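You operate a simulated robot arm through the tools that you are given. There is no shell and no other tool.

You are at the controls of a simulated robot arm. One attempt, no reset.

Task
Strip the returned roll of grey foam and sleeve, then gauge it.
Fine: foam and sleeve go on the table; slide the jaw back.
Where things are to end (x, y in the base frame): grey foam disc within 0.06 m of [0.8, 0.03].

The check looks at the end state, three seconds after you hand in, the way a careful person would. Anything else that was tipped, shoved, dropped, spilled or broken makes it a failure.

Robot
A 7-joint arm with a two-finger parallel gripper, fixed in place. Base frame: the origin is at the foot of the arm, x ahead of it, y to its left, z up; the work surface is at about z = 0. Readings come in m, rad, newtons and seconds.
With the tool pointing down near the work surface it reaches from about 0.26 to 0.68 m from the base axis. Its first joint turns from -2.897 to 2.897 rad. Payload 2.5 kg.
The tool frame sits at the grasp point between the pads (the TCP): z along the fingers, y along the line on which they close. The tips reach 0.03 m beyond it. Largest opening 0.094 m; finger width 0.028, thickness 0.01; the body of the gripper, 0.05 by 0.096 m, starts 0.055 m behind the TCP.
Orientation is told as [roll, pitch, yaw] about the base's x, y, z axes, in that order, counted from this pose: with the fingers straight down and closing along the base's y, the tool's x points along the base's -x, its y along +y and its z along -z.

Tools
- The arm moves only by the tool send_rows. Its argument "steps" is one flat list of numbers, 7 for each row, row after row: the shift along the tool's x, y, z in m, then the turn, a rotation vector about the tool's x, y, z in rad, then the closure, from 0 (fully open) to 1 (shut). In form: [x, y, z, rx, ry, rz, gripper, x, y, z, rx, ry, rz, gripper, ...]. A call has 1 to 20 rows; each row is the pose to reach, as a shift and turn from the pose commanded when the call began, along the tool's axes at that moment. A row lasts 0.2 s, in which the tool goes at most 0.05 m and 0.15 rad; a call with a longer step from one row to the next is refused whole, and so is a gripper value outside its range. Where a pose cannot be reached the arm comes as near as it can. A force on the tool above 60 N (or 10 N above the force at the start of the call, whichever is more), or a blocked arm, ends the call early, and 0.2 s more pass. The fingers move at their own pace (about 0.072 m/s each) and stop on an object; they squeeze with about 33 N. The grip force told is the motor's: it shows also when the fingers shut on nothing. Time passes only in rows, and 0.2 s behind the last, so rows that repeat a pose let the fingers close. The reply holds the time, the measured pose of the TCP, the force on the tool along the base axes, the opening and the grip force, in the units named above and with some noise, with the torque about the TCP (base axes, N m) and any sound that the robot's microphone picked up.
- Cameras (640 x 400 px; columns grow to the right, rows downward): "scene" is fixed at [0.0499, -0.6505, 0.7331]; the picture's right is [0.97, -0.24, 0.00], its down [-0.15, -0.59, -0.80] and it looks along [0.19, 0.77, -0.60] (base axes); focal length 351 px, centre (320, 200). "wrist" rides on the gripper at [0.076, 0.014, -0.103] in the tool frame; the picture's right is [-0.18, 0.98, 0.00], its down [-0.75, -0.14, -0.64] and it looks along [-0.63, -0.12, 0.77] (tool axes); focal length 243 px, centre (320, 200).
- get_image(camera): a new picture of that camera. It takes no simulated time.
- point_at(camera, pixels): there is no depth. For up to 12 entries [column, row, z] of the newest picture of that camera ("zoom" is the newest enlarged one), the place [x, y] in the base frame at which the ray of that pixel passes the height z, good to about 0.002 m. It takes no simulated time.
- close_up(camera, box): a new picture of the part [left, top, right, bottom] of that camera's present view, enlarged. It takes no simulated time.
- finish_job(): hands the job in; it is judged then, once.

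Open the gripper and draw the arm clear of the work before you hand the job in, unless the task says otherwise.

The tools are called as a command line: name --argument value ..., lists and objects as JSON in quotes. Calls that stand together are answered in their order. send_rows: Moves the arm, as the interface text tells. Its arguments: {"type":"object","properties":{"steps":{"type":"array"}},"required":["steps"]} The other tools are called the same way: get_image (camera) takes a picture; point_at (camera, pixels) gives the place at which the rays of pixels pass given heights; close_up (camera, box) takes an enlarged picture of a part of a camera's view; finish_job () hands the job in.

At the start:

```text
time: 0.0
eef_pos: [0.4751, 0.0303, 0.35]
ee_rot: [0.0, -0.002, -0.001]
wrist_force: [-0.1, 0.2, 0.3]
torque: [-0.03, -0.01, -0.01]
width: 0.0943
grip_force: 0.0
```

scene: 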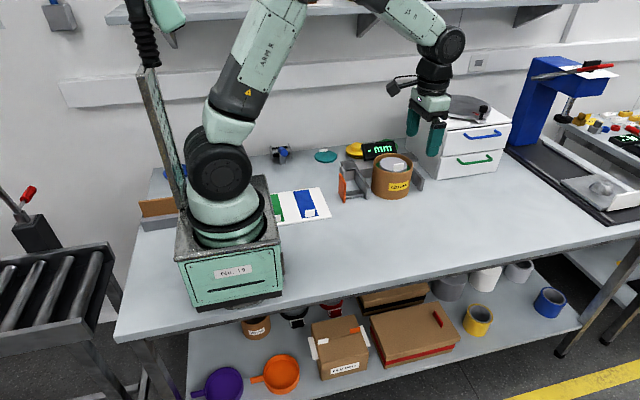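
wrist: 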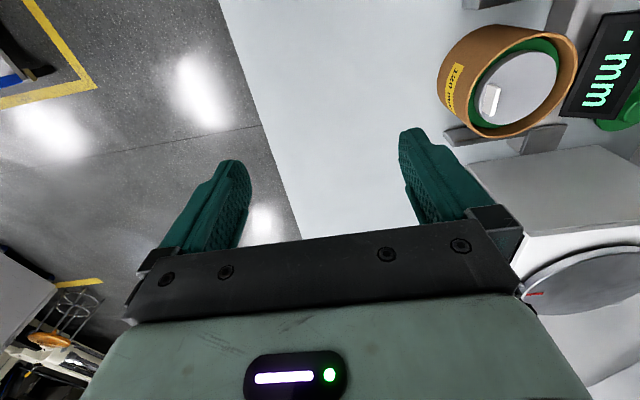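

I see a brown roll with a grey lid/foam disc inside near scene (392,175), beside a gauge with a "mm" display. I take close-ups to understand the parts before moving.

close_up --camera "scene" --box '[320, 120, 460, 210]'

close_up --camera "scene" --box '[120, 120, 340, 260]'

close_up --camera "wrist" --box '[400, 0, 640, 160]'

close_up --camera "scene" --box '[420, 40, 640, 230]'

```text
4.44 times, centred on (390, 165) of scene
```

zoom: 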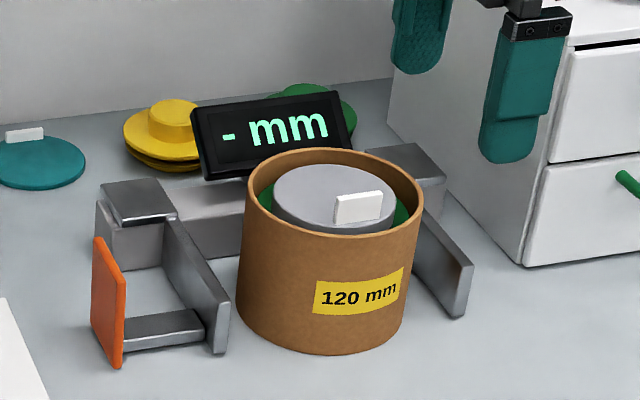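

```text
2.86 times, centred on (230, 190) of scene
```

zoom: 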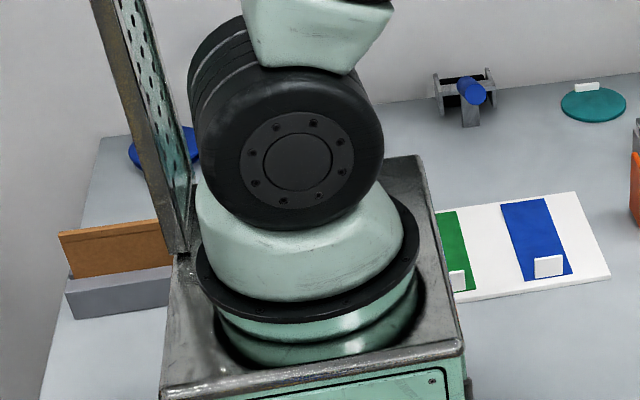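

```text
2.50 times, centred on (520, 80) of wrist
```

zoom: 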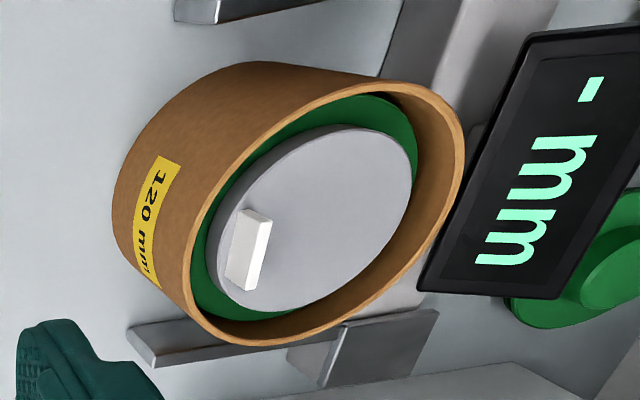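

```text
2.11 times, centred on (530, 135) of scene
```

zoom: 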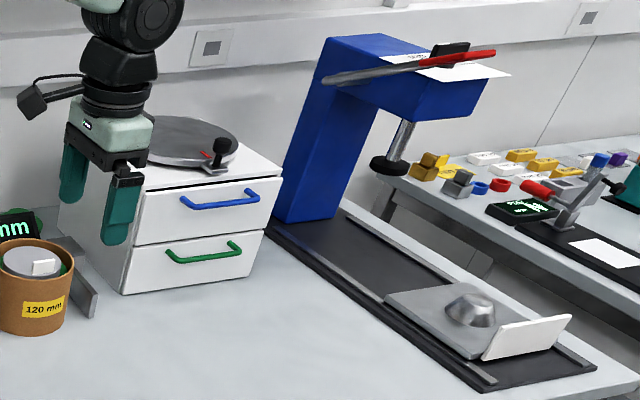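

The roll seems to be a brown sleeve with a green core and a grey foam disc with white tab on top, standing in a big gauge whose left jaw has an orange tab. I measure positions of these on the table and at likely heights.

get_image --camera "scene"

get_image --camera "wrist"

point_at --camera "scene" --pixels '[[392, 199, 0], [373, 189, 0], [411, 189, 0], [346, 201, 0], [369, 198, 0], [421, 190, 0], [434, 178, 0], [509, 168, 0], [499, 223, 0], [330, 218, 0], [320, 187, 0], [605, 223, 0]]'

point_at --camera "wrist" --pixels '[[516, 85, 0.1], [516, 85, 0.08], [490, 100, 0.1], [490, 100, 0.12], [470, 84, 0.1], [570, 78, 0.1], [520, 25, 0.1], [510, 135, 0.1], [445, 130, 0.03], [490, 150, 0.03], [600, 150, 0.2], [500, 180, 0.2]]'

```text
taken
```

scene: 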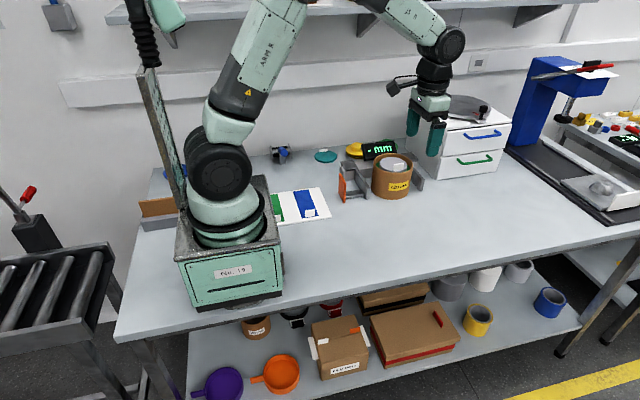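

```text
taken
```

wrist: 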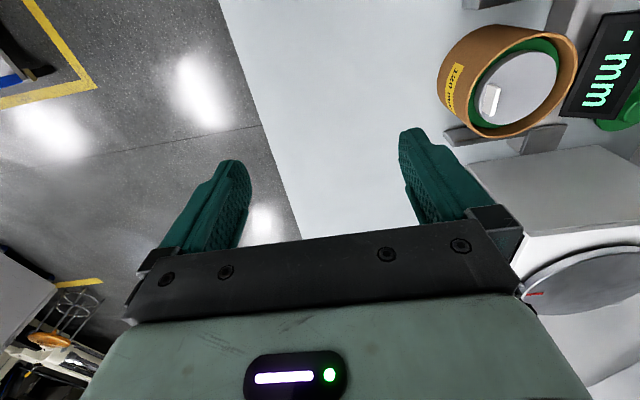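

```text
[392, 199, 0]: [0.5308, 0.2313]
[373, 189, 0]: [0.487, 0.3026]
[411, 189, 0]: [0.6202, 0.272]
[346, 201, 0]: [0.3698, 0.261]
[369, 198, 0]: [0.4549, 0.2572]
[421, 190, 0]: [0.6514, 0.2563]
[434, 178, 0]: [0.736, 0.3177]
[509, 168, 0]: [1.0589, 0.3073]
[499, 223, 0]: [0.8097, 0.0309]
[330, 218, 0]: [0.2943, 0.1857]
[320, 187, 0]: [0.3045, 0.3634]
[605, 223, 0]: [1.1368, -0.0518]
```

```text
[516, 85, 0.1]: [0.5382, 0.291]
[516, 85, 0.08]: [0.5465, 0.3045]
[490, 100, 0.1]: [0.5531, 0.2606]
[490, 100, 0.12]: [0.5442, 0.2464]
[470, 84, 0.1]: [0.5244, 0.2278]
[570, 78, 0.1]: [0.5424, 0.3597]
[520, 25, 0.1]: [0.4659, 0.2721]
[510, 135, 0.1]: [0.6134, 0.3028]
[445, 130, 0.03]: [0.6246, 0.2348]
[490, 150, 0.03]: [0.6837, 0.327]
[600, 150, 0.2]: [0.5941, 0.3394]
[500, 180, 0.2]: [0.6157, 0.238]
```

The sleeve's centre is about (0.545, 0.29) with the sliding jaw near x 0.46 and the fixed one near x 0.66. I move above the roll at z about 0.36 to see it from the wrist camera.

send_rows --steps '[0, 0.04, -0.01, 0, 0, 0, 0, 0, 0.08, -0.02, 0, 0, 0, 0, 0, 0.12, -0.02, 0, 0, 0, 0, 0, 0.16, -0.02, 0, 0, 0, 0, -0.02, 0.2, -0.02, 0, 0, 0, 0, -0.04, 0.23, -0.02, 0, 0, 0, 0, -0.06, 0.26, -0.02, 0, 0, 0, 0, -0.06, 0.26, -0.02, 0, 0, 0, 0]'

get_image --camera "wrist"

get_image --camera "scene"

```text
time: 1.8
eef_pos: [0.534, 0.2916, 0.3703]
ee_rot: [0.0, 0.0, -0.001]
wrist_force: [0.7, -0.1, -0.3]
torque: [-0.01, 0.0, -0.04]
width: 0.094
grip_force: 0.1
```

```text
taken
```

wrist: 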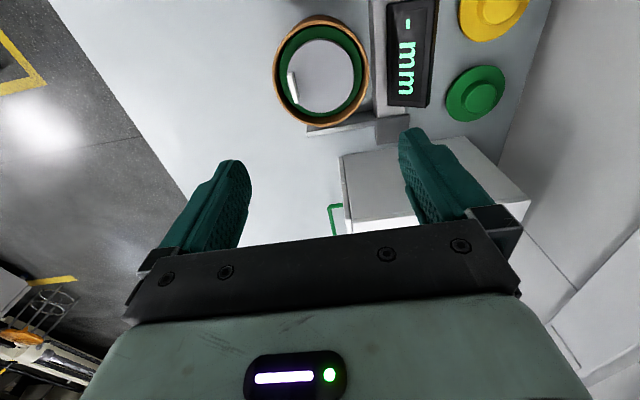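

```text
taken
```

scene: 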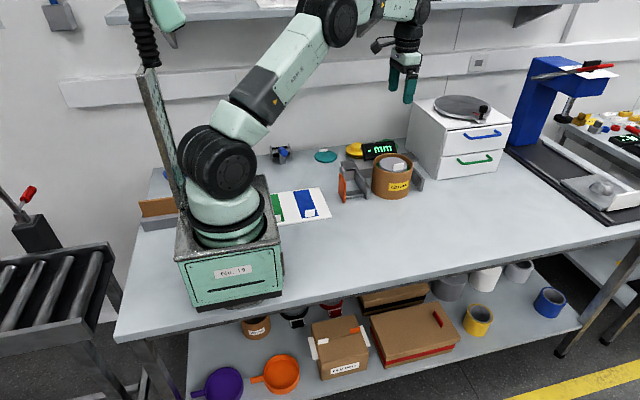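

The roll is at wrist (322,75) now. I back off in x to see the whole gauge and the roll closer to the picture centre.

send_rows --steps '[0.04, 0, 0, 0, 0, 0, 0, 0.08, 0, 0.0, 0, 0, 0, 0, 0.12, 0, 0.02, 0, 0, 0, 0, 0.16, 0, 0.03, 0, 0, 0, 0, 0.16, 0, 0.03, 0, 0, 0, 0]'

get_image --camera "wrist"

close_up --camera "wrist" --box '[200, 20, 440, 170]'

```text
time: 3.0
eef_pos: [0.3745, 0.2915, 0.3403]
ee_rot: [0.0, -0.001, -0.002]
wrist_force: [0.0, -0.6, -0.1]
torque: [0.01, 0.01, 0.0]
width: 0.0942
grip_force: 0.0
```

```text
taken
```

wrist: 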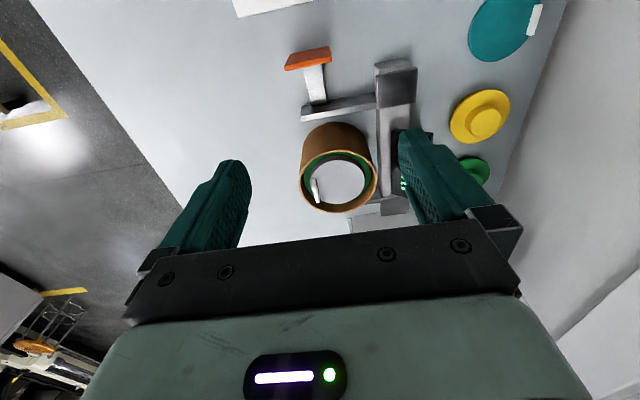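

```text
2.67 times, centred on (320, 95) of wrist
```

zoom: 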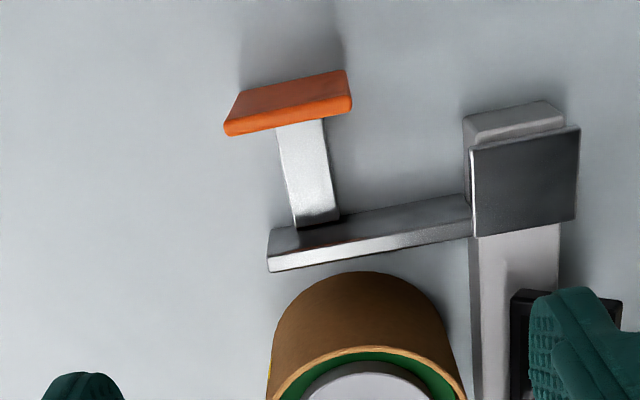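

I triangulate the rim of the sleeve (scene (393,163), wrist (339,182)), the orange tab, and the jaw with both cameras.

point_at --camera "wrist" --pixels '[[339, 182, 0.09], [339, 182, 0.11], [339, 182, 0.13], [300, 180, 0.12], [378, 180, 0.12], [340, 150, 0.12], [340, 213, 0.12], [288, 67, 0.06], [328, 62, 0.06], [302, 120, 0.05], [330, 48, 0.06], [378, 108, 0.05]]'

point_at --camera "scene" --pixels '[[393.2, 163.4, 0.09], [393.2, 163.4, 0.11], [393.2, 163.4, 0.13], [373, 165, 0.12], [413.5, 165, 0.12], [393, 153, 0.12], [393, 173, 0.12], [341, 174, 0.06], [347, 181, 0.06], [368, 198, 0.0], [345, 202, 0.0], [346, 202, 0.01]]'

```text
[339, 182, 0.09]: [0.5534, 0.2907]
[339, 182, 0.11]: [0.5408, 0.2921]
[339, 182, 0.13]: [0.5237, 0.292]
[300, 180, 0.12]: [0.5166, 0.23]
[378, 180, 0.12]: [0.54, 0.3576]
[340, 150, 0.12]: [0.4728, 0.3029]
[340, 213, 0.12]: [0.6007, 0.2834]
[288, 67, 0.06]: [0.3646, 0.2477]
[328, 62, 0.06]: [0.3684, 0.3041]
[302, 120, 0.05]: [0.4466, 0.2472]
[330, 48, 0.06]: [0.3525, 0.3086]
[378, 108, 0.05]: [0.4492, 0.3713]
```

```text
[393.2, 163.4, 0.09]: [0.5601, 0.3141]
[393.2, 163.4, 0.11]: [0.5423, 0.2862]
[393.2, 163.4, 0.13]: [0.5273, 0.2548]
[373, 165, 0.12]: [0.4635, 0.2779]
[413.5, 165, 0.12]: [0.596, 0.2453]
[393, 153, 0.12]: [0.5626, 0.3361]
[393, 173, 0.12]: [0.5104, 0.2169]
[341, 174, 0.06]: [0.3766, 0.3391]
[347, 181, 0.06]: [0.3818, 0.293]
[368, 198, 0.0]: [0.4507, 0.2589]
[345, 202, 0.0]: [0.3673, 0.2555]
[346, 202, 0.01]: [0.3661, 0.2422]
```

The sleeve rim centre is about (0.541, 0.290) at z about 0.108. I go closer to see inside the sleeve and the tab.

send_rows --steps '[-0.02, 0, 0.03, 0, 0, 0, 0, -0.03, 0, 0.06, 0, 0, 0, 0, -0.04, 0, 0.09, 0, 0, 0, 0, -0.045, 0, 0.11, 0, 0, 0, 0, -0.045, 0, 0.11, 0, 0, 0, 0]'

get_image --camera "wrist"

close_up --camera "wrist" --box '[240, 110, 400, 210]'

```text
time: 4.2
eef_pos: [0.4211, 0.2923, 0.2308]
ee_rot: [-0.001, 0.001, -0.003]
wrist_force: [-0.1, 0.1, -0.9]
torque: [0.0, -0.03, -0.02]
width: 0.094
grip_force: 0.0
```

```text
taken
```

wrist: 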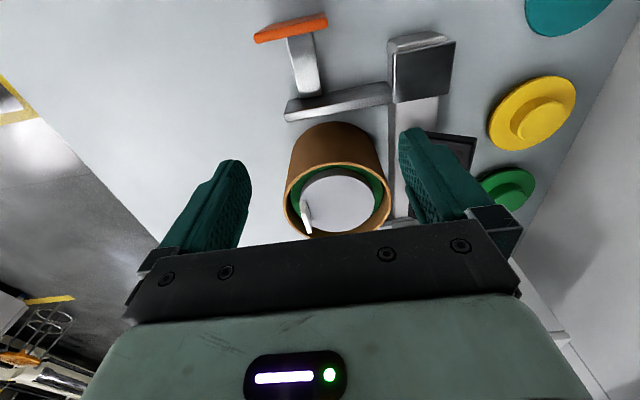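

```text
4.00 times, centred on (320, 160) of wrist
```

zoom: 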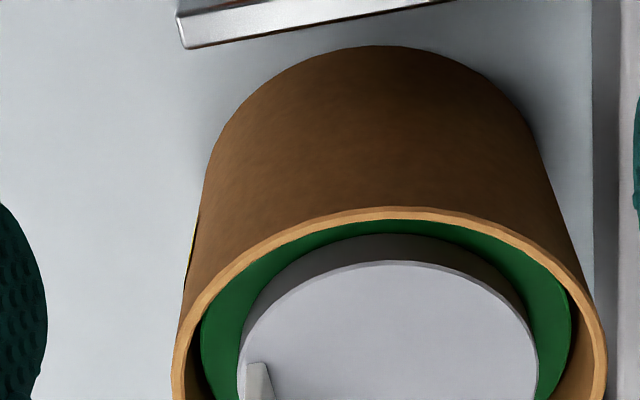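

The foam disc with its upright white tab (wrist (306,217)) sits on a green core inside the sleeve. I get the tab's place from both cameras.

close_up --camera "wrist" --box '[270, 170, 350, 240]'

point_at --camera "wrist" --pixels '[[302, 201, 0.13], [312, 234, 0.13], [302, 201, 0.11], [312, 234, 0.11], [304, 201, 0.12], [340, 170, 0.11], [340, 175, 0.11], [286, 195, 0.11], [391, 195, 0.11], [340, 162, 0.11], [302, 203, 0.1], [376, 203, 0.1]]'

close_up --camera "scene" --box '[365, 145, 421, 180]'

```text
5.71 times, centred on (310, 205) of wrist
```

zoom: 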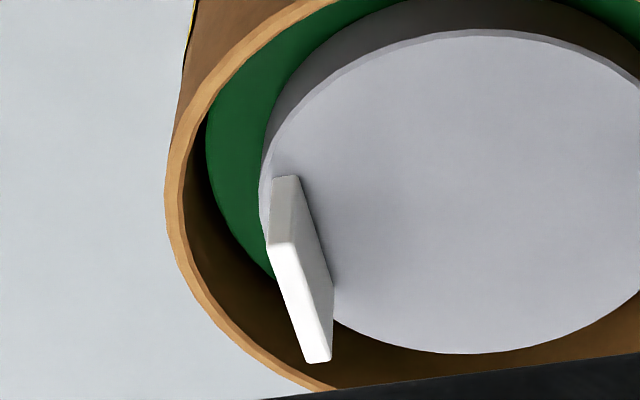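

```text
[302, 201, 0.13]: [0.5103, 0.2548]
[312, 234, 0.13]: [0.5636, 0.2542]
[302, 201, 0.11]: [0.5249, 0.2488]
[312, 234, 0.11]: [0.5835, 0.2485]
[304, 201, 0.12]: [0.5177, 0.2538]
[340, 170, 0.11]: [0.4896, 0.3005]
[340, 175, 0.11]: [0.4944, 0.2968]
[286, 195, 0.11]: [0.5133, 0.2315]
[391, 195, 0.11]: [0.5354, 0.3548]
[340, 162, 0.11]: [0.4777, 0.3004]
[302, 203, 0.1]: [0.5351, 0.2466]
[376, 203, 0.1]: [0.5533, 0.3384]
```

```text
11.43 times, centred on (393, 162) of scene
```

zoom: 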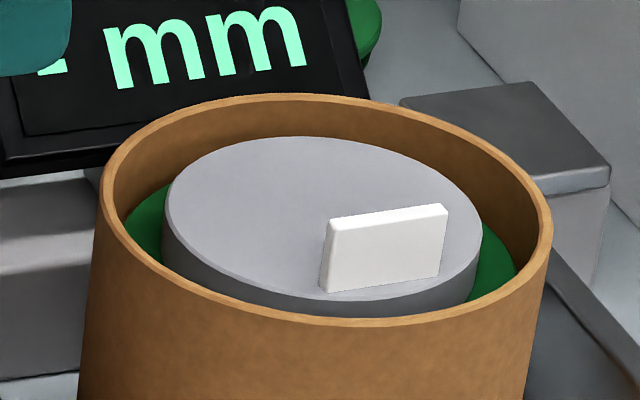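

The tab is a thin upright plate along base x. I triangulate its top edge centre: wrist (306.7,222.9), scene (398.9,162.9), and rim points.

point_at --camera "scene" --pixels '[[398.9, 162.9, 0.1], [398.9, 162.9, 0.11], [398.9, 162.9, 0.12], [398.9, 162.9, 0.13], [398.9, 162.9, 0.14]]'

get_image --camera "wrist"

point_at --camera "wrist" --pixels '[[306.7, 222.9, 0.1], [306.7, 222.9, 0.11], [306.7, 222.9, 0.12], [306.7, 222.9, 0.13], [306.7, 222.9, 0.14], [303.5, 212.9, 0.125], [309.6, 233, 0.125]]'

```text
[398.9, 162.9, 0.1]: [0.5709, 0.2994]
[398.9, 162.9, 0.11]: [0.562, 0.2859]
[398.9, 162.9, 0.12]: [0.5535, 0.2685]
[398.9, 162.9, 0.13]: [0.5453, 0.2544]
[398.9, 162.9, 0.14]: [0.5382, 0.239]
```

```text
taken
```

wrist: 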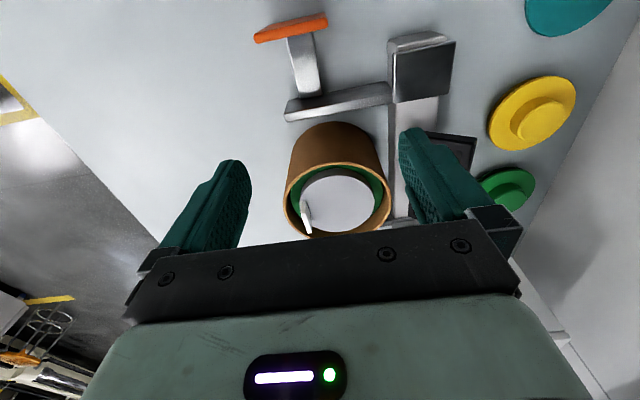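

```text
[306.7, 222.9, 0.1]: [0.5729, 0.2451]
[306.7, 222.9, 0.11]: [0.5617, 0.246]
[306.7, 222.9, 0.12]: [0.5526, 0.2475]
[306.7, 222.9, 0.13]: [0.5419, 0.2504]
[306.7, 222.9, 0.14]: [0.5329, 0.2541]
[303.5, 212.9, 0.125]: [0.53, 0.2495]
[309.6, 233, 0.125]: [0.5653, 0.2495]
```

The tab's top is at about (0.542, 0.251, 0.132), and the drop target lies past the top-down reach, so I will need a forward tilt. Before grasping I test with the empty gripper whether a 0.7 rad tilt reaches the target, first moving clear to (0.50, 0, 0.33).

send_rows --steps '[0, 0, -0.05, 0, 0, 0, 0, 0, -0.03, -0.085, 0, 0, 0, 0, -0.01, -0.072, -0.1, 0, 0, 0, 0, -0.025, -0.117, -0.1, 0, 0, 0, 0, -0.04, -0.162, -0.1, 0, 0, 0, 0, -0.055, -0.207, -0.1, 0, -0.14, 0, 0, -0.07, -0.252, -0.1, 0, -0.28, 0, 0, -0.08, -0.295, -0.1, 0, -0.42, 0, 0, -0.08, -0.295, -0.1, 0, -0.56, 0, 0, -0.08, -0.295, -0.1, 0, -0.7, 0, 0, -0.08, -0.295, -0.1, 0, -0.7, 0, 0]'

```text
time: 6.6
eef_pos: [0.5005, -0.0039, 0.3306]
ee_rot: [0.0, -0.702, 0.0]
wrist_force: [0.3, -0.5, -0.6]
torque: [0.03, 0.0, 0.01]
width: 0.094
grip_force: 0.0
```

Tilt achieved. Now I test reaching (0.76, -0.01, 0.11), over open table in front of the cabinet.

send_rows --steps '[-0.0071, -0.0008, 0.042, 0, 0, 0, 0, -0.0143, -0.0015, 0.084, 0, 0, 0, 0, -0.0214, -0.0023, 0.126, 0, 0, 0, 0, -0.0286, -0.003, 0.168, 0, 0, 0, 0, -0.0357, -0.0038, 0.21, 0, 0, 0, 0, -0.0428, -0.0045, 0.252, 0, 0, 0, 0, -0.05, -0.0053, 0.294, 0, 0, 0, 0, -0.0571, -0.006, 0.3358, 0, 0, 0, 0, -0.0571, -0.006, 0.3358, 0, 0, 0, 0]'

get_image --camera "wrist"

get_image --camera "scene"

```text
time: 8.6
eef_pos: [0.7597, -0.0099, 0.1108]
ee_rot: [0.0, -0.7, -0.001]
wrist_force: [0.1, 0.3, 0.6]
torque: [-0.01, 0.0, -0.01]
width: 0.0941
grip_force: 0.0
```

```text
taken
```

wrist: 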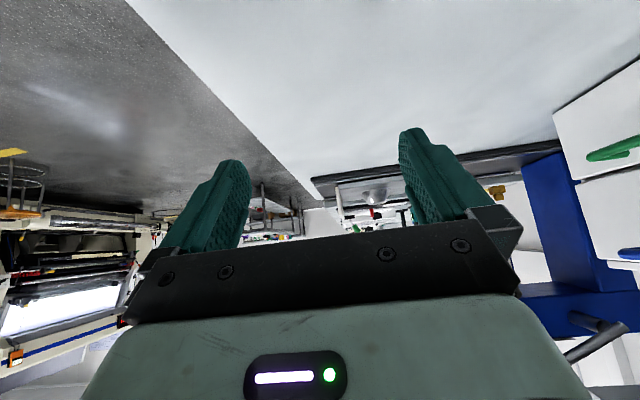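

```text
taken
```

scene: 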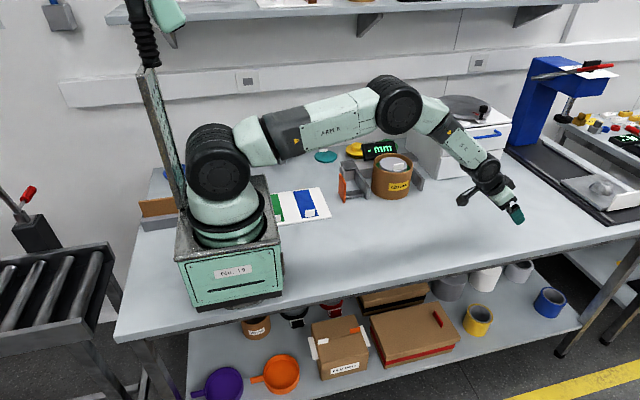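

The pose was reached exactly. I test a little lower and farther, at (0.79, -0.01, 0.065), still clear of the table.

send_rows --steps '[0.003, 0, 0.028, 0, 0, 0, 0, 0.006, 0, 0.0537, 0, 0, 0, 0, 0.006, 0, 0.0537, 0, 0, 0, 0]'

```text
time: 9.4
eef_pos: [0.7896, -0.0091, 0.0664]
ee_rot: [0.0, -0.7, 0.0]
wrist_force: [-0.4, 0.1, 0.3]
torque: [-0.01, -0.02, -0.05]
width: 0.0938
grip_force: 0.1
```

The target pose with tilt is reachable. I retreat along the tool axis and swing over toward the roll at z about 0.30, keeping the same tilt.

send_rows --steps '[0.005, 0.001, -0.044, 0, 0, 0, 0, 0.01, 0.002, -0.088, 0, 0, 0, 0, 0.015, 0.003, -0.132, 0, 0, 0, 0, 0.02, 0.004, -0.176, 0, 0, 0, 0, 0.025, 0.005, -0.22, 0, 0, 0, 0, 0.03, 0.006, -0.264, 0, 0, 0, 0, 0.035, 0.007, -0.308, 0, 0, 0, 0, 0.04, 0.008, -0.352, 0, 0, 0, 0, 0.0453, 0.009, -0.3964, 0, 0, 0, 0.3, 0.0521, 0.05, -0.393, 0, 0, 0, 0.68, 0.059, 0.092, -0.39, 0, 0, 0, 0.68, 0.0658, 0.134, -0.387, 0, 0, 0, 0.68, 0.0727, 0.176, -0.384, 0, 0, 0, 0.68, 0.0795, 0.218, -0.381, 0, 0, 0, 0.68, 0.0864, 0.259, -0.3787, 0, 0, 0, 0.68, 0.0864, 0.259, -0.3787, 0, 0, 0, 0.68]'

```text
time: 12.8
eef_pos: [0.4806, 0.2495, 0.2983]
ee_rot: [-0.001, -0.699, -0.001]
wrist_force: [-0.2, -0.5, -0.1]
torque: [-0.01, -0.01, 0.02]
width: 0.0301
grip_force: 0.0
```

Opening is 0.030 m. I descend to (0.532, 0.251, 0.20), well above the tab, and look.

send_rows --steps '[0.008, 0.0005, 0.036, 0, 0, 0, 0.68, 0.016, 0.001, 0.072, 0, 0, 0, 0.68, 0.0238, 0.0015, 0.108, 0, 0, 0, 0.68, 0.0238, 0.0015, 0.108, 0, 0, 0, 0.68]'

get_image --camera "wrist"

close_up --camera "scene" --box '[340, 100, 460, 210]'

```text
time: 13.8
eef_pos: [0.5316, 0.2514, 0.1995]
ee_rot: [0.0, -0.7, -0.001]
wrist_force: [-0.3, 0.1, -0.2]
torque: [-0.04, -0.01, 0.0]
width: 0.0302
grip_force: 0.0
```

```text
taken
```

wrist: 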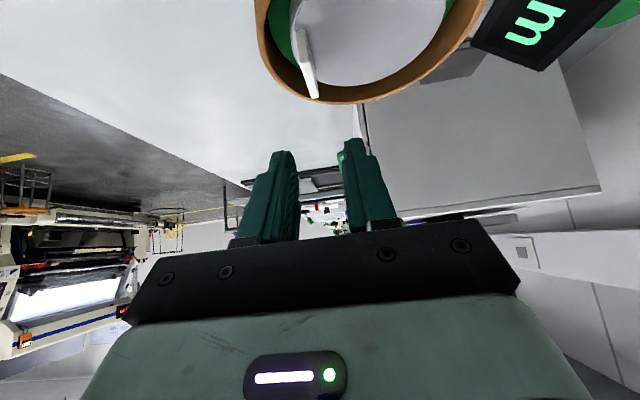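

```text
3.64 times, centred on (400, 155) of scene
```

zoom: 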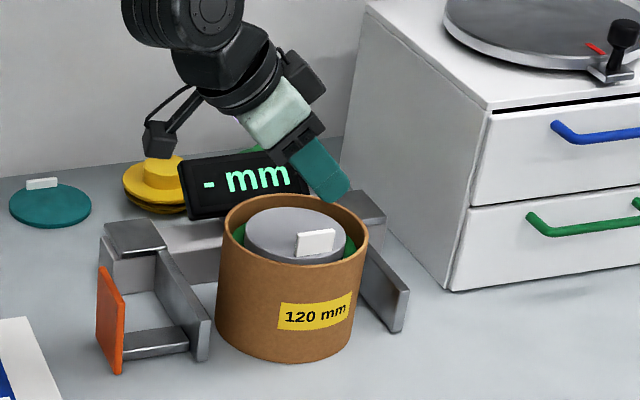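

The tab appears at wrist (308,65), nearly in line with the gap between the fingers. I take a close-up to refine its y and height.

close_up --camera "wrist" --box '[250, 0, 410, 100]'

close_up --camera "scene" --box '[365, 145, 421, 180]'

```text
4.00 times, centred on (330, 50) of wrist
```

zoom: 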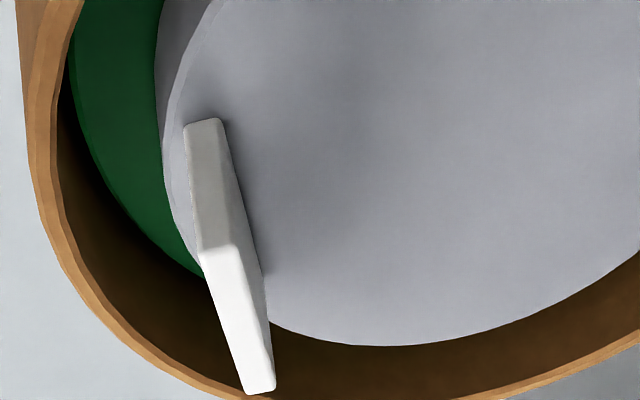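

```text
11.43 times, centred on (393, 162) of scene
```

zoom: 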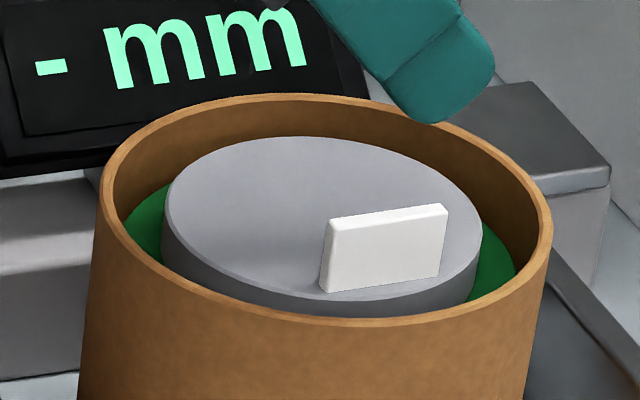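

The tab spans x 0.524–0.559 at y 0.2515, top z about 0.131, foam top about 0.110. I go straight down to TCP z 0.146 with the opening narrowed to 0.024 so the fingers straddle the tab above the rim.

send_rows --steps '[0.0088, 0, 0.0104, 0, 0, 0, 0.745, 0.0176, 0, 0.0208, 0, 0, 0, 0.745, 0.0264, 0, 0.0312, 0, 0, 0, 0.745, 0.0345, 0, 0.041, 0, 0, 0, 0.745, 0.0345, 0, 0.041, 0, 0, 0, 0.745]'

close_up --camera "scene" --box '[365, 125, 421, 180]'

close_up --camera "wrist" --box '[240, 100, 400, 240]'

```text
time: 15.0
eef_pos: [0.5317, 0.2512, 0.1473]
ee_rot: [-0.001, -0.701, -0.002]
wrist_force: [-1.3, -0.1, 1.1]
torque: [0.0, 0.04, -0.01]
width: 0.0239
grip_force: 0.0
```

```text
7.27 times, centred on (393, 152) of scene
```

zoom: 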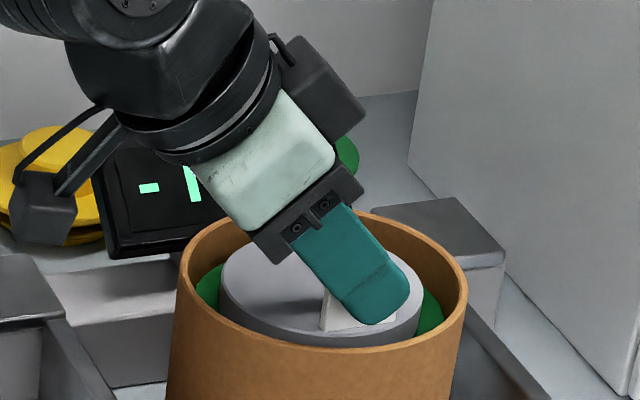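

```text
2.86 times, centred on (320, 170) of wrist
```

zoom: 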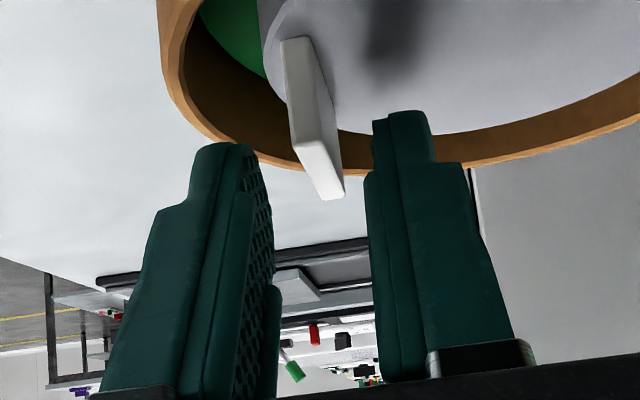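

The fingers straddle the tab. I close the gripper on it.

send_rows --steps '[0, 0, 0, 0, 0, 0, 0.85, 0, 0, 0, 0, 0, 0, 1, 0, 0, 0, 0, 0, 0, 1, 0, 0, 0, 0, 0, 0, 1]'

close_up --camera "wrist" --box '[240, 100, 400, 240]'

```text
time: 16.0
eef_pos: [0.5309, 0.2504, 0.1471]
ee_rot: [0.0, -0.7, 0.002]
wrist_force: [-0.4, -0.6, 0.7]
torque: [0.0, -0.02, -0.02]
width: 0.0035
grip_force: 33.0
```

```text
2.86 times, centred on (320, 170) of wrist
```

zoom: 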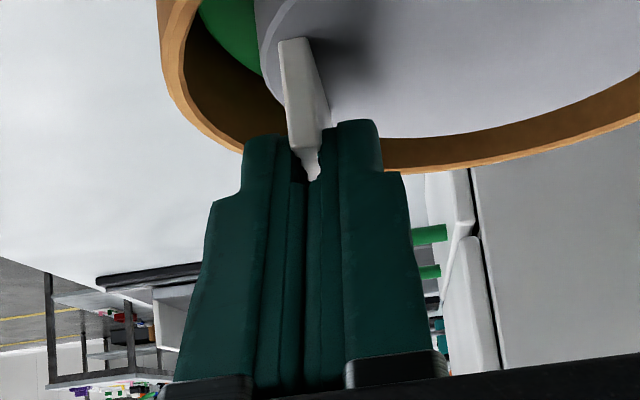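

Grip force is 33 N with the tab between the pads. I lift slowly by 3 cm and check it stays held and level.

send_rows --steps '[-0.0032, 0, -0.0038, 0, 0, 0, 1, -0.0064, 0, -0.0077, 0, 0, 0, 1, -0.0097, 0, -0.0115, 0, 0, 0, 1, -0.0129, 0, -0.0153, 0, 0, 0, 1, -0.0161, 0, -0.0191, 0, 0, 0, 1, -0.0193, 0, -0.0229, 0, 0, 0, 1, -0.0193, 0, -0.0229, 0, 0, 0, 1]'

close_up --camera "scene" --box '[345, 110, 441, 200]'

get_image --camera "wrist"

```text
time: 17.6
eef_pos: [0.5308, 0.2505, 0.1788]
ee_rot: [0.0, -0.7, 0.0]
wrist_force: [0.5, 0.2, 0.1]
torque: [0.02, -0.02, 0.01]
width: 0.0038
grip_force: 32.9
```

```text
4.44 times, centred on (393, 155) of scene
```

zoom: 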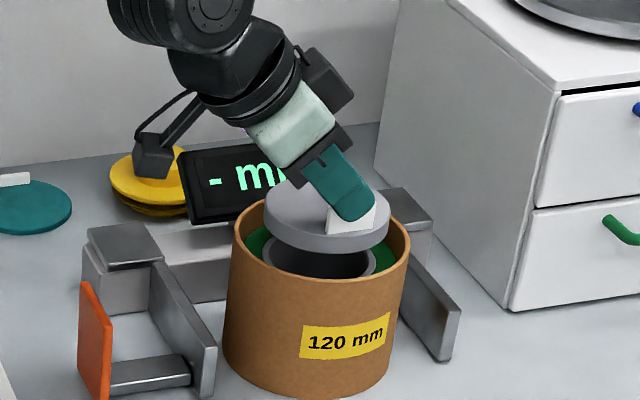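

```text
taken
```

wrist: 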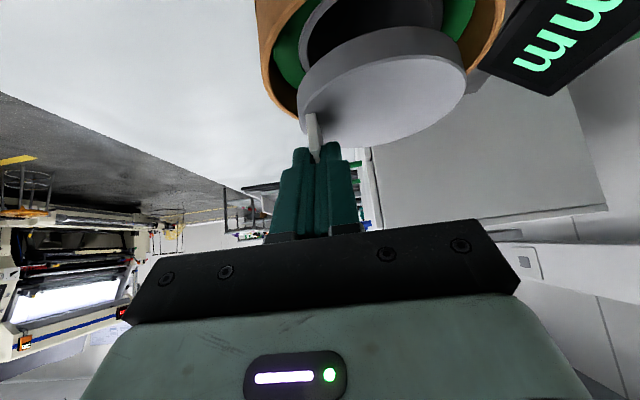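

The foam disc is off, level, revealing a green roll with a hollow grey core. I raise it to z about 0.29 and carry it across to y about -0.01.

send_rows --steps '[-0.0193, 0, -0.0229, 0, 0, 0, 1, -0.0386, 0, -0.0459, 0, 0, 0, 1, -0.058, 0, -0.0688, 0, 0, 0, 1, -0.0709, 0, -0.0841, 0, 0, 0, 1, -0.0709, -0.035, -0.0841, 0, 0, 0, 1, -0.0709, -0.07, -0.0841, 0, 0, 0, 1, -0.0709, -0.105, -0.0841, 0, 0, 0, 1, -0.0709, -0.14, -0.0841, 0, 0, 0, 1, -0.0709, -0.175, -0.0841, 0, 0, 0, 1, -0.0709, -0.21, -0.0841, 0, 0, 0, 1, -0.0709, -0.245, -0.0841, 0, 0, 0, 1, -0.0709, -0.2605, -0.0841, 0, 0, 0, 1, -0.0709, -0.2605, -0.0841, 0, 0, 0, 1]'

get_image --camera "scene"

```text
time: 20.4
eef_pos: [0.5318, -0.01, 0.2875]
ee_rot: [-0.002, -0.699, 0.0]
wrist_force: [-0.9, -0.4, -0.5]
torque: [-0.01, 0.02, -0.04]
width: 0.0038
grip_force: 32.9
```

```text
taken
```

scene: 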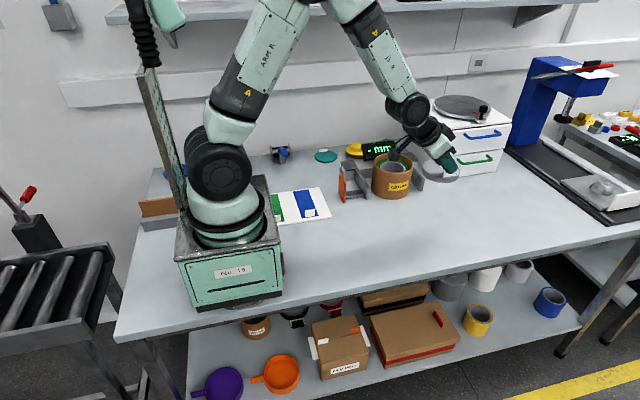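

The disc is held level. I carry it out and down to TCP (0.78, -0.01, 0.11), then look.

send_rows --steps '[-0.011, 0, 0.0354, 0, 0, 0, 1, -0.022, 0, 0.0709, 0, 0, 0, 1, -0.033, 0, 0.1063, 0, 0, 0, 1, -0.044, 0, 0.1417, 0, 0, 0, 1, -0.055, 0, 0.1771, 0, 0, 0, 1, -0.066, 0, 0.2126, 0, 0, 0, 1, -0.0727, 0, 0.249, 0, 0, 0, 1, -0.0757, 0, 0.2957, 0, 0, 0, 1, -0.0757, 0, 0.2957, 0, 0, 0, 1]'

get_image --camera "scene"

close_up --camera "scene" --box '[440, 150, 560, 240]'

get_image --camera "wrist"

```text
time: 22.4
eef_pos: [0.7796, -0.0092, 0.1094]
ee_rot: [0.0, -0.698, 0.001]
wrist_force: [0.2, 0.2, -0.9]
torque: [0.03, 0.0, 0.01]
width: 0.0037
grip_force: 33.1
```

```text
taken
```

scene: 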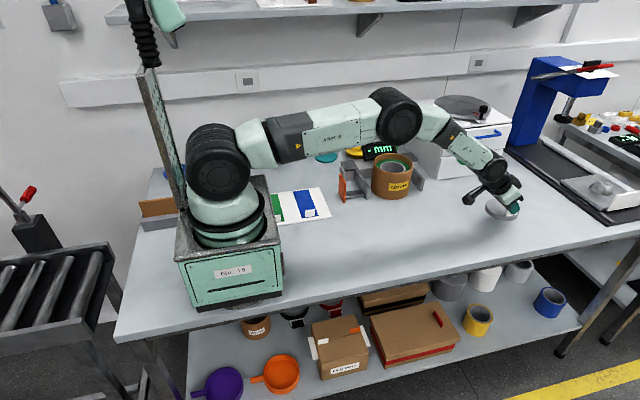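

```text
4.44 times, centred on (500, 195) of scene
```

zoom: 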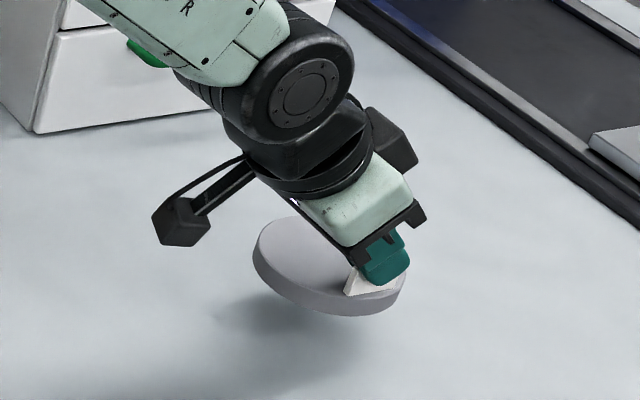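

```text
taken
```

wrist: 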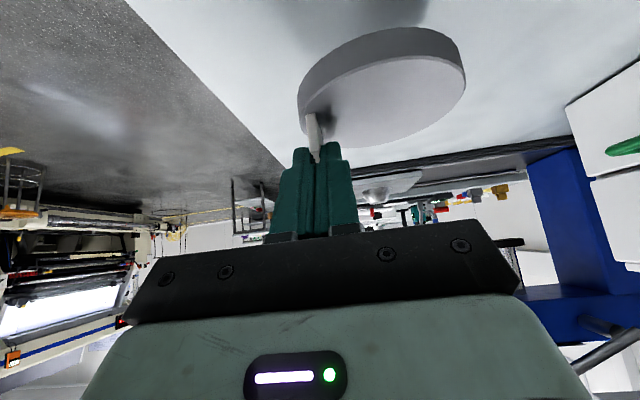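

The disc hangs nearly level above the target. I lower it to TCP z about 0.065, watching the force.

send_rows --steps '[0.0064, 0, 0.0077, 0, 0, 0, 1, 0.0129, 0, 0.0153, 0, 0, 0, 1, 0.0193, 0, 0.0229, 0, 0, 0, 1, 0.0258, 0, 0.0306, 0, 0, 0, 1, 0.029, 0, 0.0344, 0, 0, 0, 1, 0.029, 0, 0.0344, 0, 0, 0, 1]'

close_up --camera "scene" --box '[440, 160, 560, 250]'

```text
time: 23.8
eef_pos: [0.7797, -0.0107, 0.0655]
ee_rot: [0.0, -0.7, -0.001]
wrist_force: [-0.3, 0.4, 0.4]
torque: [-0.04, 0.02, 0.0]
width: 0.0038
grip_force: 33.6
```

```text
4.44 times, centred on (500, 205) of scene
```

zoom: 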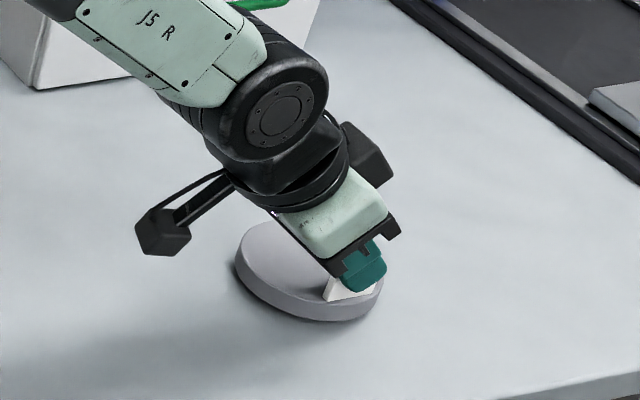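

No contact force yet, disc close to the table. I lower 1 cm more in 2.5 mm steps.

send_rows --steps '[0.0016, 0, 0.0019, 0, 0, 0, 1, 0.0032, 0, 0.0038, 0, 0, 0, 1, 0.0048, 0, 0.0057, 0, 0, 0, 1, 0.0064, 0, 0.0077, 0, 0, 0, 1, 0.0064, 0, 0.0077, 0, 0, 0, 1]'

close_up --camera "scene" --box '[460, 190, 540, 240]'

get_image --camera "wrist"

```text
time: 25.0
eef_pos: [0.7811, -0.0104, 0.0577]
ee_rot: [0.0, -0.703, 0.0]
wrist_force: [-1.3, -0.2, 9.4]
torque: [-0.05, 0.01, 0.01]
width: 0.0037
grip_force: 32.8
```

```text
8.00 times, centred on (500, 215) of scene
```

zoom: 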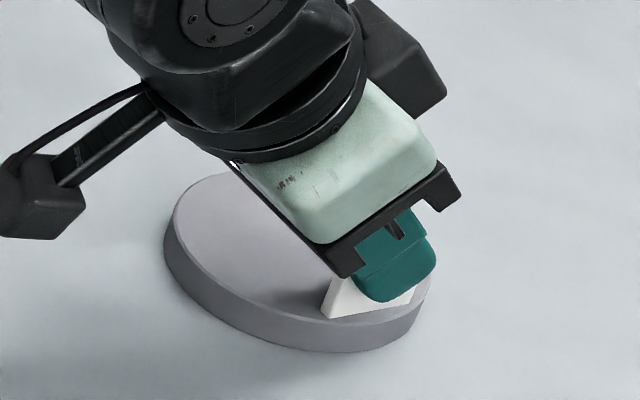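

```text
taken
```

wrist: 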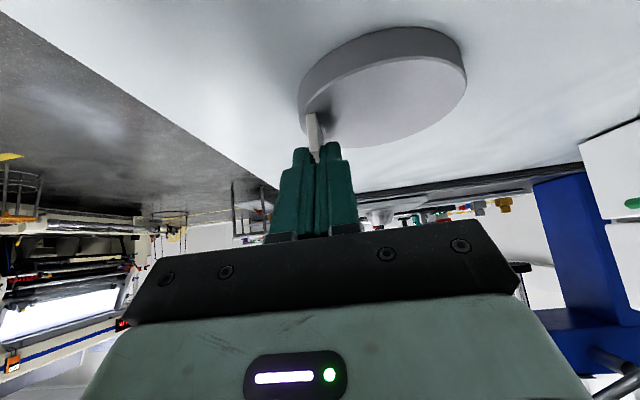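

Contact at 9 N with TCP z 0.058: the disc is on the table. I ease up 1.5 mm, open the fingers, and wait.

send_rows --steps '[-0.001, 0, -0.0011, 0, 0, 0, 1, -0.001, 0, -0.0011, 0, 0, 0, 0.9, -0.001, 0, -0.0011, 0, 0, 0, 0.7, -0.001, 0, -0.0011, 0, 0, 0, 0.6, -0.001, 0, -0.0011, 0, 0, 0, 0.6]'

close_up --camera "scene" --box '[460, 190, 540, 240]'

get_image --camera "wrist"

```text
time: 26.2
eef_pos: [0.78, -0.0102, 0.056]
ee_rot: [0.002, -0.698, 0.002]
wrist_force: [0.7, -0.1, 0.1]
torque: [0.01, 0.01, 0.02]
width: 0.0376
grip_force: 0.1
```

```text
8.00 times, centred on (500, 215) of scene
```

zoom: 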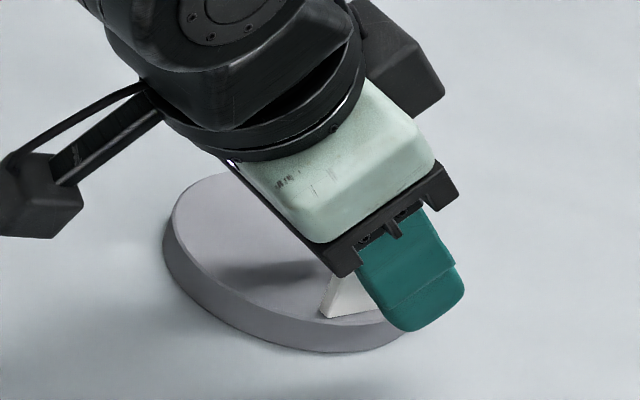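

```text
taken
```

wrist: 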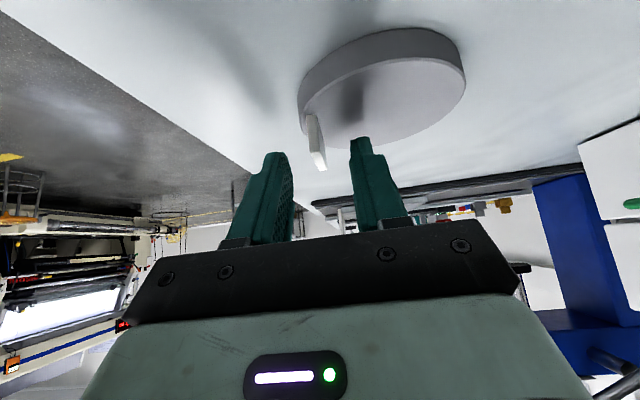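

The disc is free with its tab between the open fingers. I retract along the tool axis to about (0.54, -0.01, 0.33) and untilt the tool.

send_rows --steps '[0, 0, -0.02, 0, 0, 0, 0.6, 0, 0, -0.05, 0, 0, 0, 0.6, 0, 0, -0.09, 0, 0, 0, 0.6, 0, 0, -0.135, 0, 0, 0, 0.6, 0, 0, -0.18, 0, 0, 0, 0.6, 0, 0, -0.225, 0, 0, 0, 0.6, 0, 0, -0.27, 0, 0, 0, 0.6, 0, 0, -0.315, 0, 0, 0, 0.6, 0, 0, -0.36, 0, 0.14, 0, 0.6, 0, 0, -0.36, 0, 0.28, 0, 0.6, 0, 0, -0.36, 0, 0.42, 0, 0.6, 0, 0, -0.36, 0, 0.56, 0, 0.6, 0, 0, -0.36, 0, 0.7, 0, 0.6, 0, 0, -0.36, 0, 0.7, 0, 0.6]'

get_image --camera "scene"

close_up --camera "scene" --box '[460, 180, 540, 240]'

get_image --camera "wrist"

```text
time: 29.2
eef_pos: [0.5482, -0.01, 0.333]
ee_rot: [-0.001, 0.001, 0.001]
wrist_force: [-0.2, 0.1, 0.5]
torque: [0.01, 0.0, -0.03]
width: 0.0378
grip_force: 0.1
```

```text
taken
```

scene: 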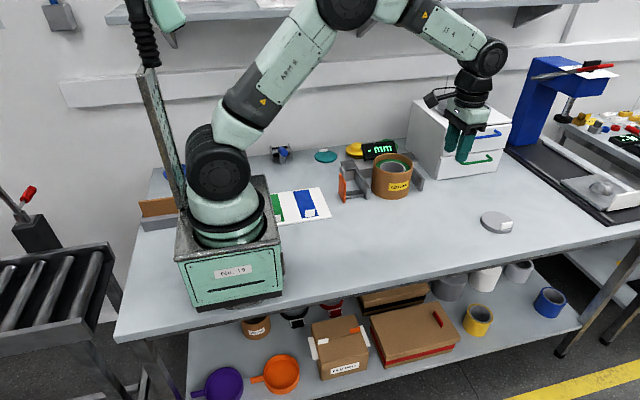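

```text
6.67 times, centred on (500, 210) of scene
```

zoom: 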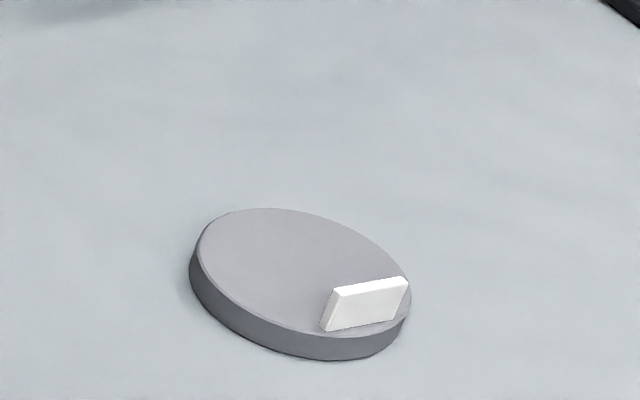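

```text
taken
```

wrist: 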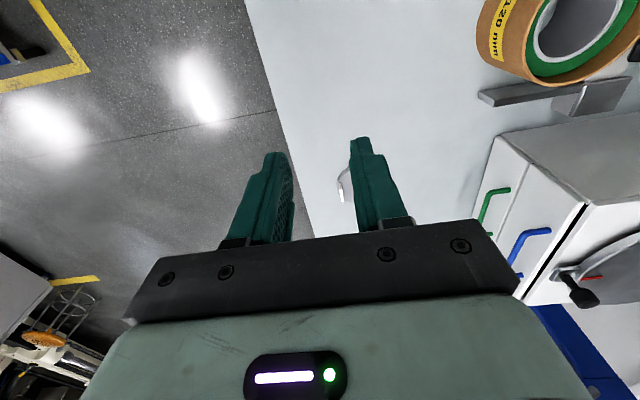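

The foam lies flat. I check its centre and look at the sleeve and roll again.

point_at --camera "scene" --pixels '[[497.5, 220.5, 0.02], [497.5, 220.5, 0.025]]'

close_up --camera "scene" --box '[335, 140, 435, 210]'

close_up --camera "wrist" --box '[460, 0, 640, 120]'

```text
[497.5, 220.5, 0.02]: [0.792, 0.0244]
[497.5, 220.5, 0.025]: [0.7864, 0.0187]
```

```text
5.71 times, centred on (385, 175) of scene
```

zoom: 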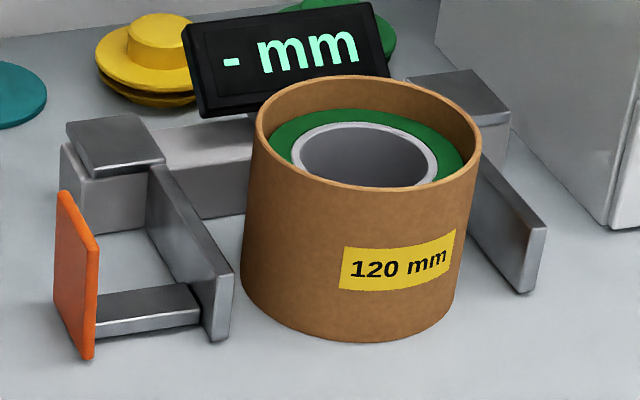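

```text
3.33 times, centred on (550, 60) of wrist
```

zoom: 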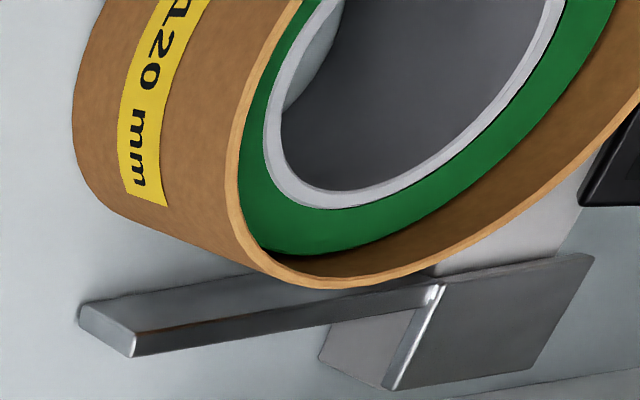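

Foam is at about (0.79, 0.023), within tolerance. Next I move over the roll with a slight backward tilt so the wrist camera looks nearly straight down at the gap between sleeve and roll.

send_rows --steps '[0.01, 0.04, 0.0, 0, 0.05, 0, 0.4, 0.02, 0.08, 0.0, 0, 0.1, 0, 0.2, 0.03, 0.12, 0.0, 0, 0.15, 0, 0, 0.04, 0.16, 0.0, 0, 0.2, 0, 0, 0.05, 0.2, 0.0, 0, 0.25, 0, 0, 0.06, 0.24, 0.01, 0, 0.3, 0, 0, 0.07, 0.28, 0.03, 0, 0.35, 0, 0, 0.078, 0.31, 0.053, 0, 0.4, 0, 0, 0.078, 0.31, 0.053, 0, 0.4, 0, 0]'

get_image --camera "wrist"

close_up --camera "wrist" --box '[240, 110, 400, 210]'

```text
time: 31.2
eef_pos: [0.4689, 0.3016, 0.2789]
ee_rot: [0.0, 0.4, -0.002]
wrist_force: [0.5, 0.1, 0.4]
torque: [-0.01, 0.01, -0.02]
width: 0.0939
grip_force: 0.1
```

```text
taken
```

wrist: 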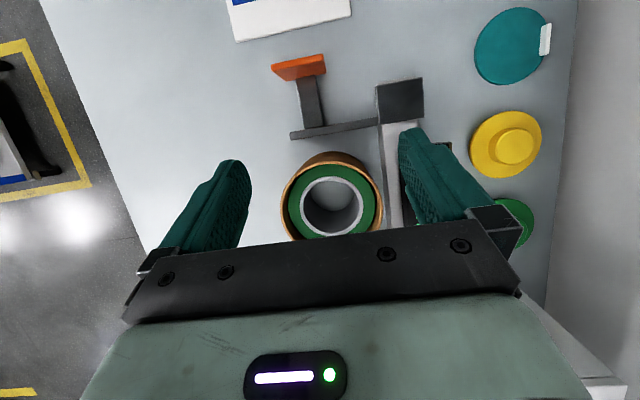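

```text
4.00 times, centred on (320, 160) of wrist
```

zoom: 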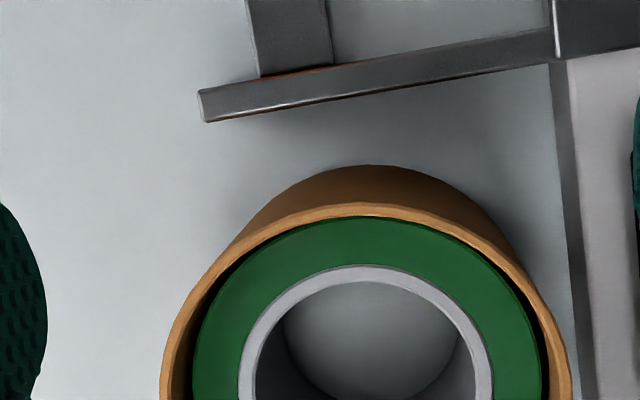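

The roll is well visible around wrist (332,198). I zoom on it and measure the rim, the green edge and the core.

close_up --camera "wrist" --box '[268, 145, 396, 245]'

```text
4.00 times, centred on (332, 195) of wrist
```

zoom: 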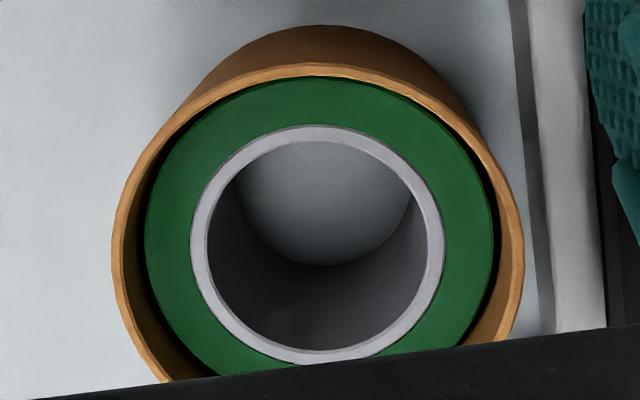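

point_at --camera "zoom" --pixels '[[112, 252, 0.107], [525, 262, 0.107], [123, 252, 0.107], [513, 262, 0.107], [318, 63, 0.107], [320, 75, 0.107], [145, 240, 0.088], [495, 245, 0.088], [318, 80, 0.088], [190, 240, 0.088], [445, 250, 0.088], [207, 240, 0.088]]'

point_at --camera "wrist" --pixels '[[292, 135, 0.06], [377, 121, 0.06], [273, 66, 0.09], [325, 55, 0.09], [300, 70, 0.03], [400, 100, 0.07]]'

```text
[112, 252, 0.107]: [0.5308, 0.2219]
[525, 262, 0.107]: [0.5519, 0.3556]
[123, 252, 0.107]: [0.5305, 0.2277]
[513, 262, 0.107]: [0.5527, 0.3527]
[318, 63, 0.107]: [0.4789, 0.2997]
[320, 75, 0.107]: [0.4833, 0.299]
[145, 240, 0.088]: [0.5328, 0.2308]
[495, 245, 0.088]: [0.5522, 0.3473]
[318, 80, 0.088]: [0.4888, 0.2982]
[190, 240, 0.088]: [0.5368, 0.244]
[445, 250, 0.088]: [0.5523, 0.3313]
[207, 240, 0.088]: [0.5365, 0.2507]
```

```text
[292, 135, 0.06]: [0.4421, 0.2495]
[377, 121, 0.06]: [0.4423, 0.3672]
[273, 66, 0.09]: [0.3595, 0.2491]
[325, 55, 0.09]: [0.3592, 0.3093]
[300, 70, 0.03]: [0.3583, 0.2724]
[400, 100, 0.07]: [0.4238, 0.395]
```

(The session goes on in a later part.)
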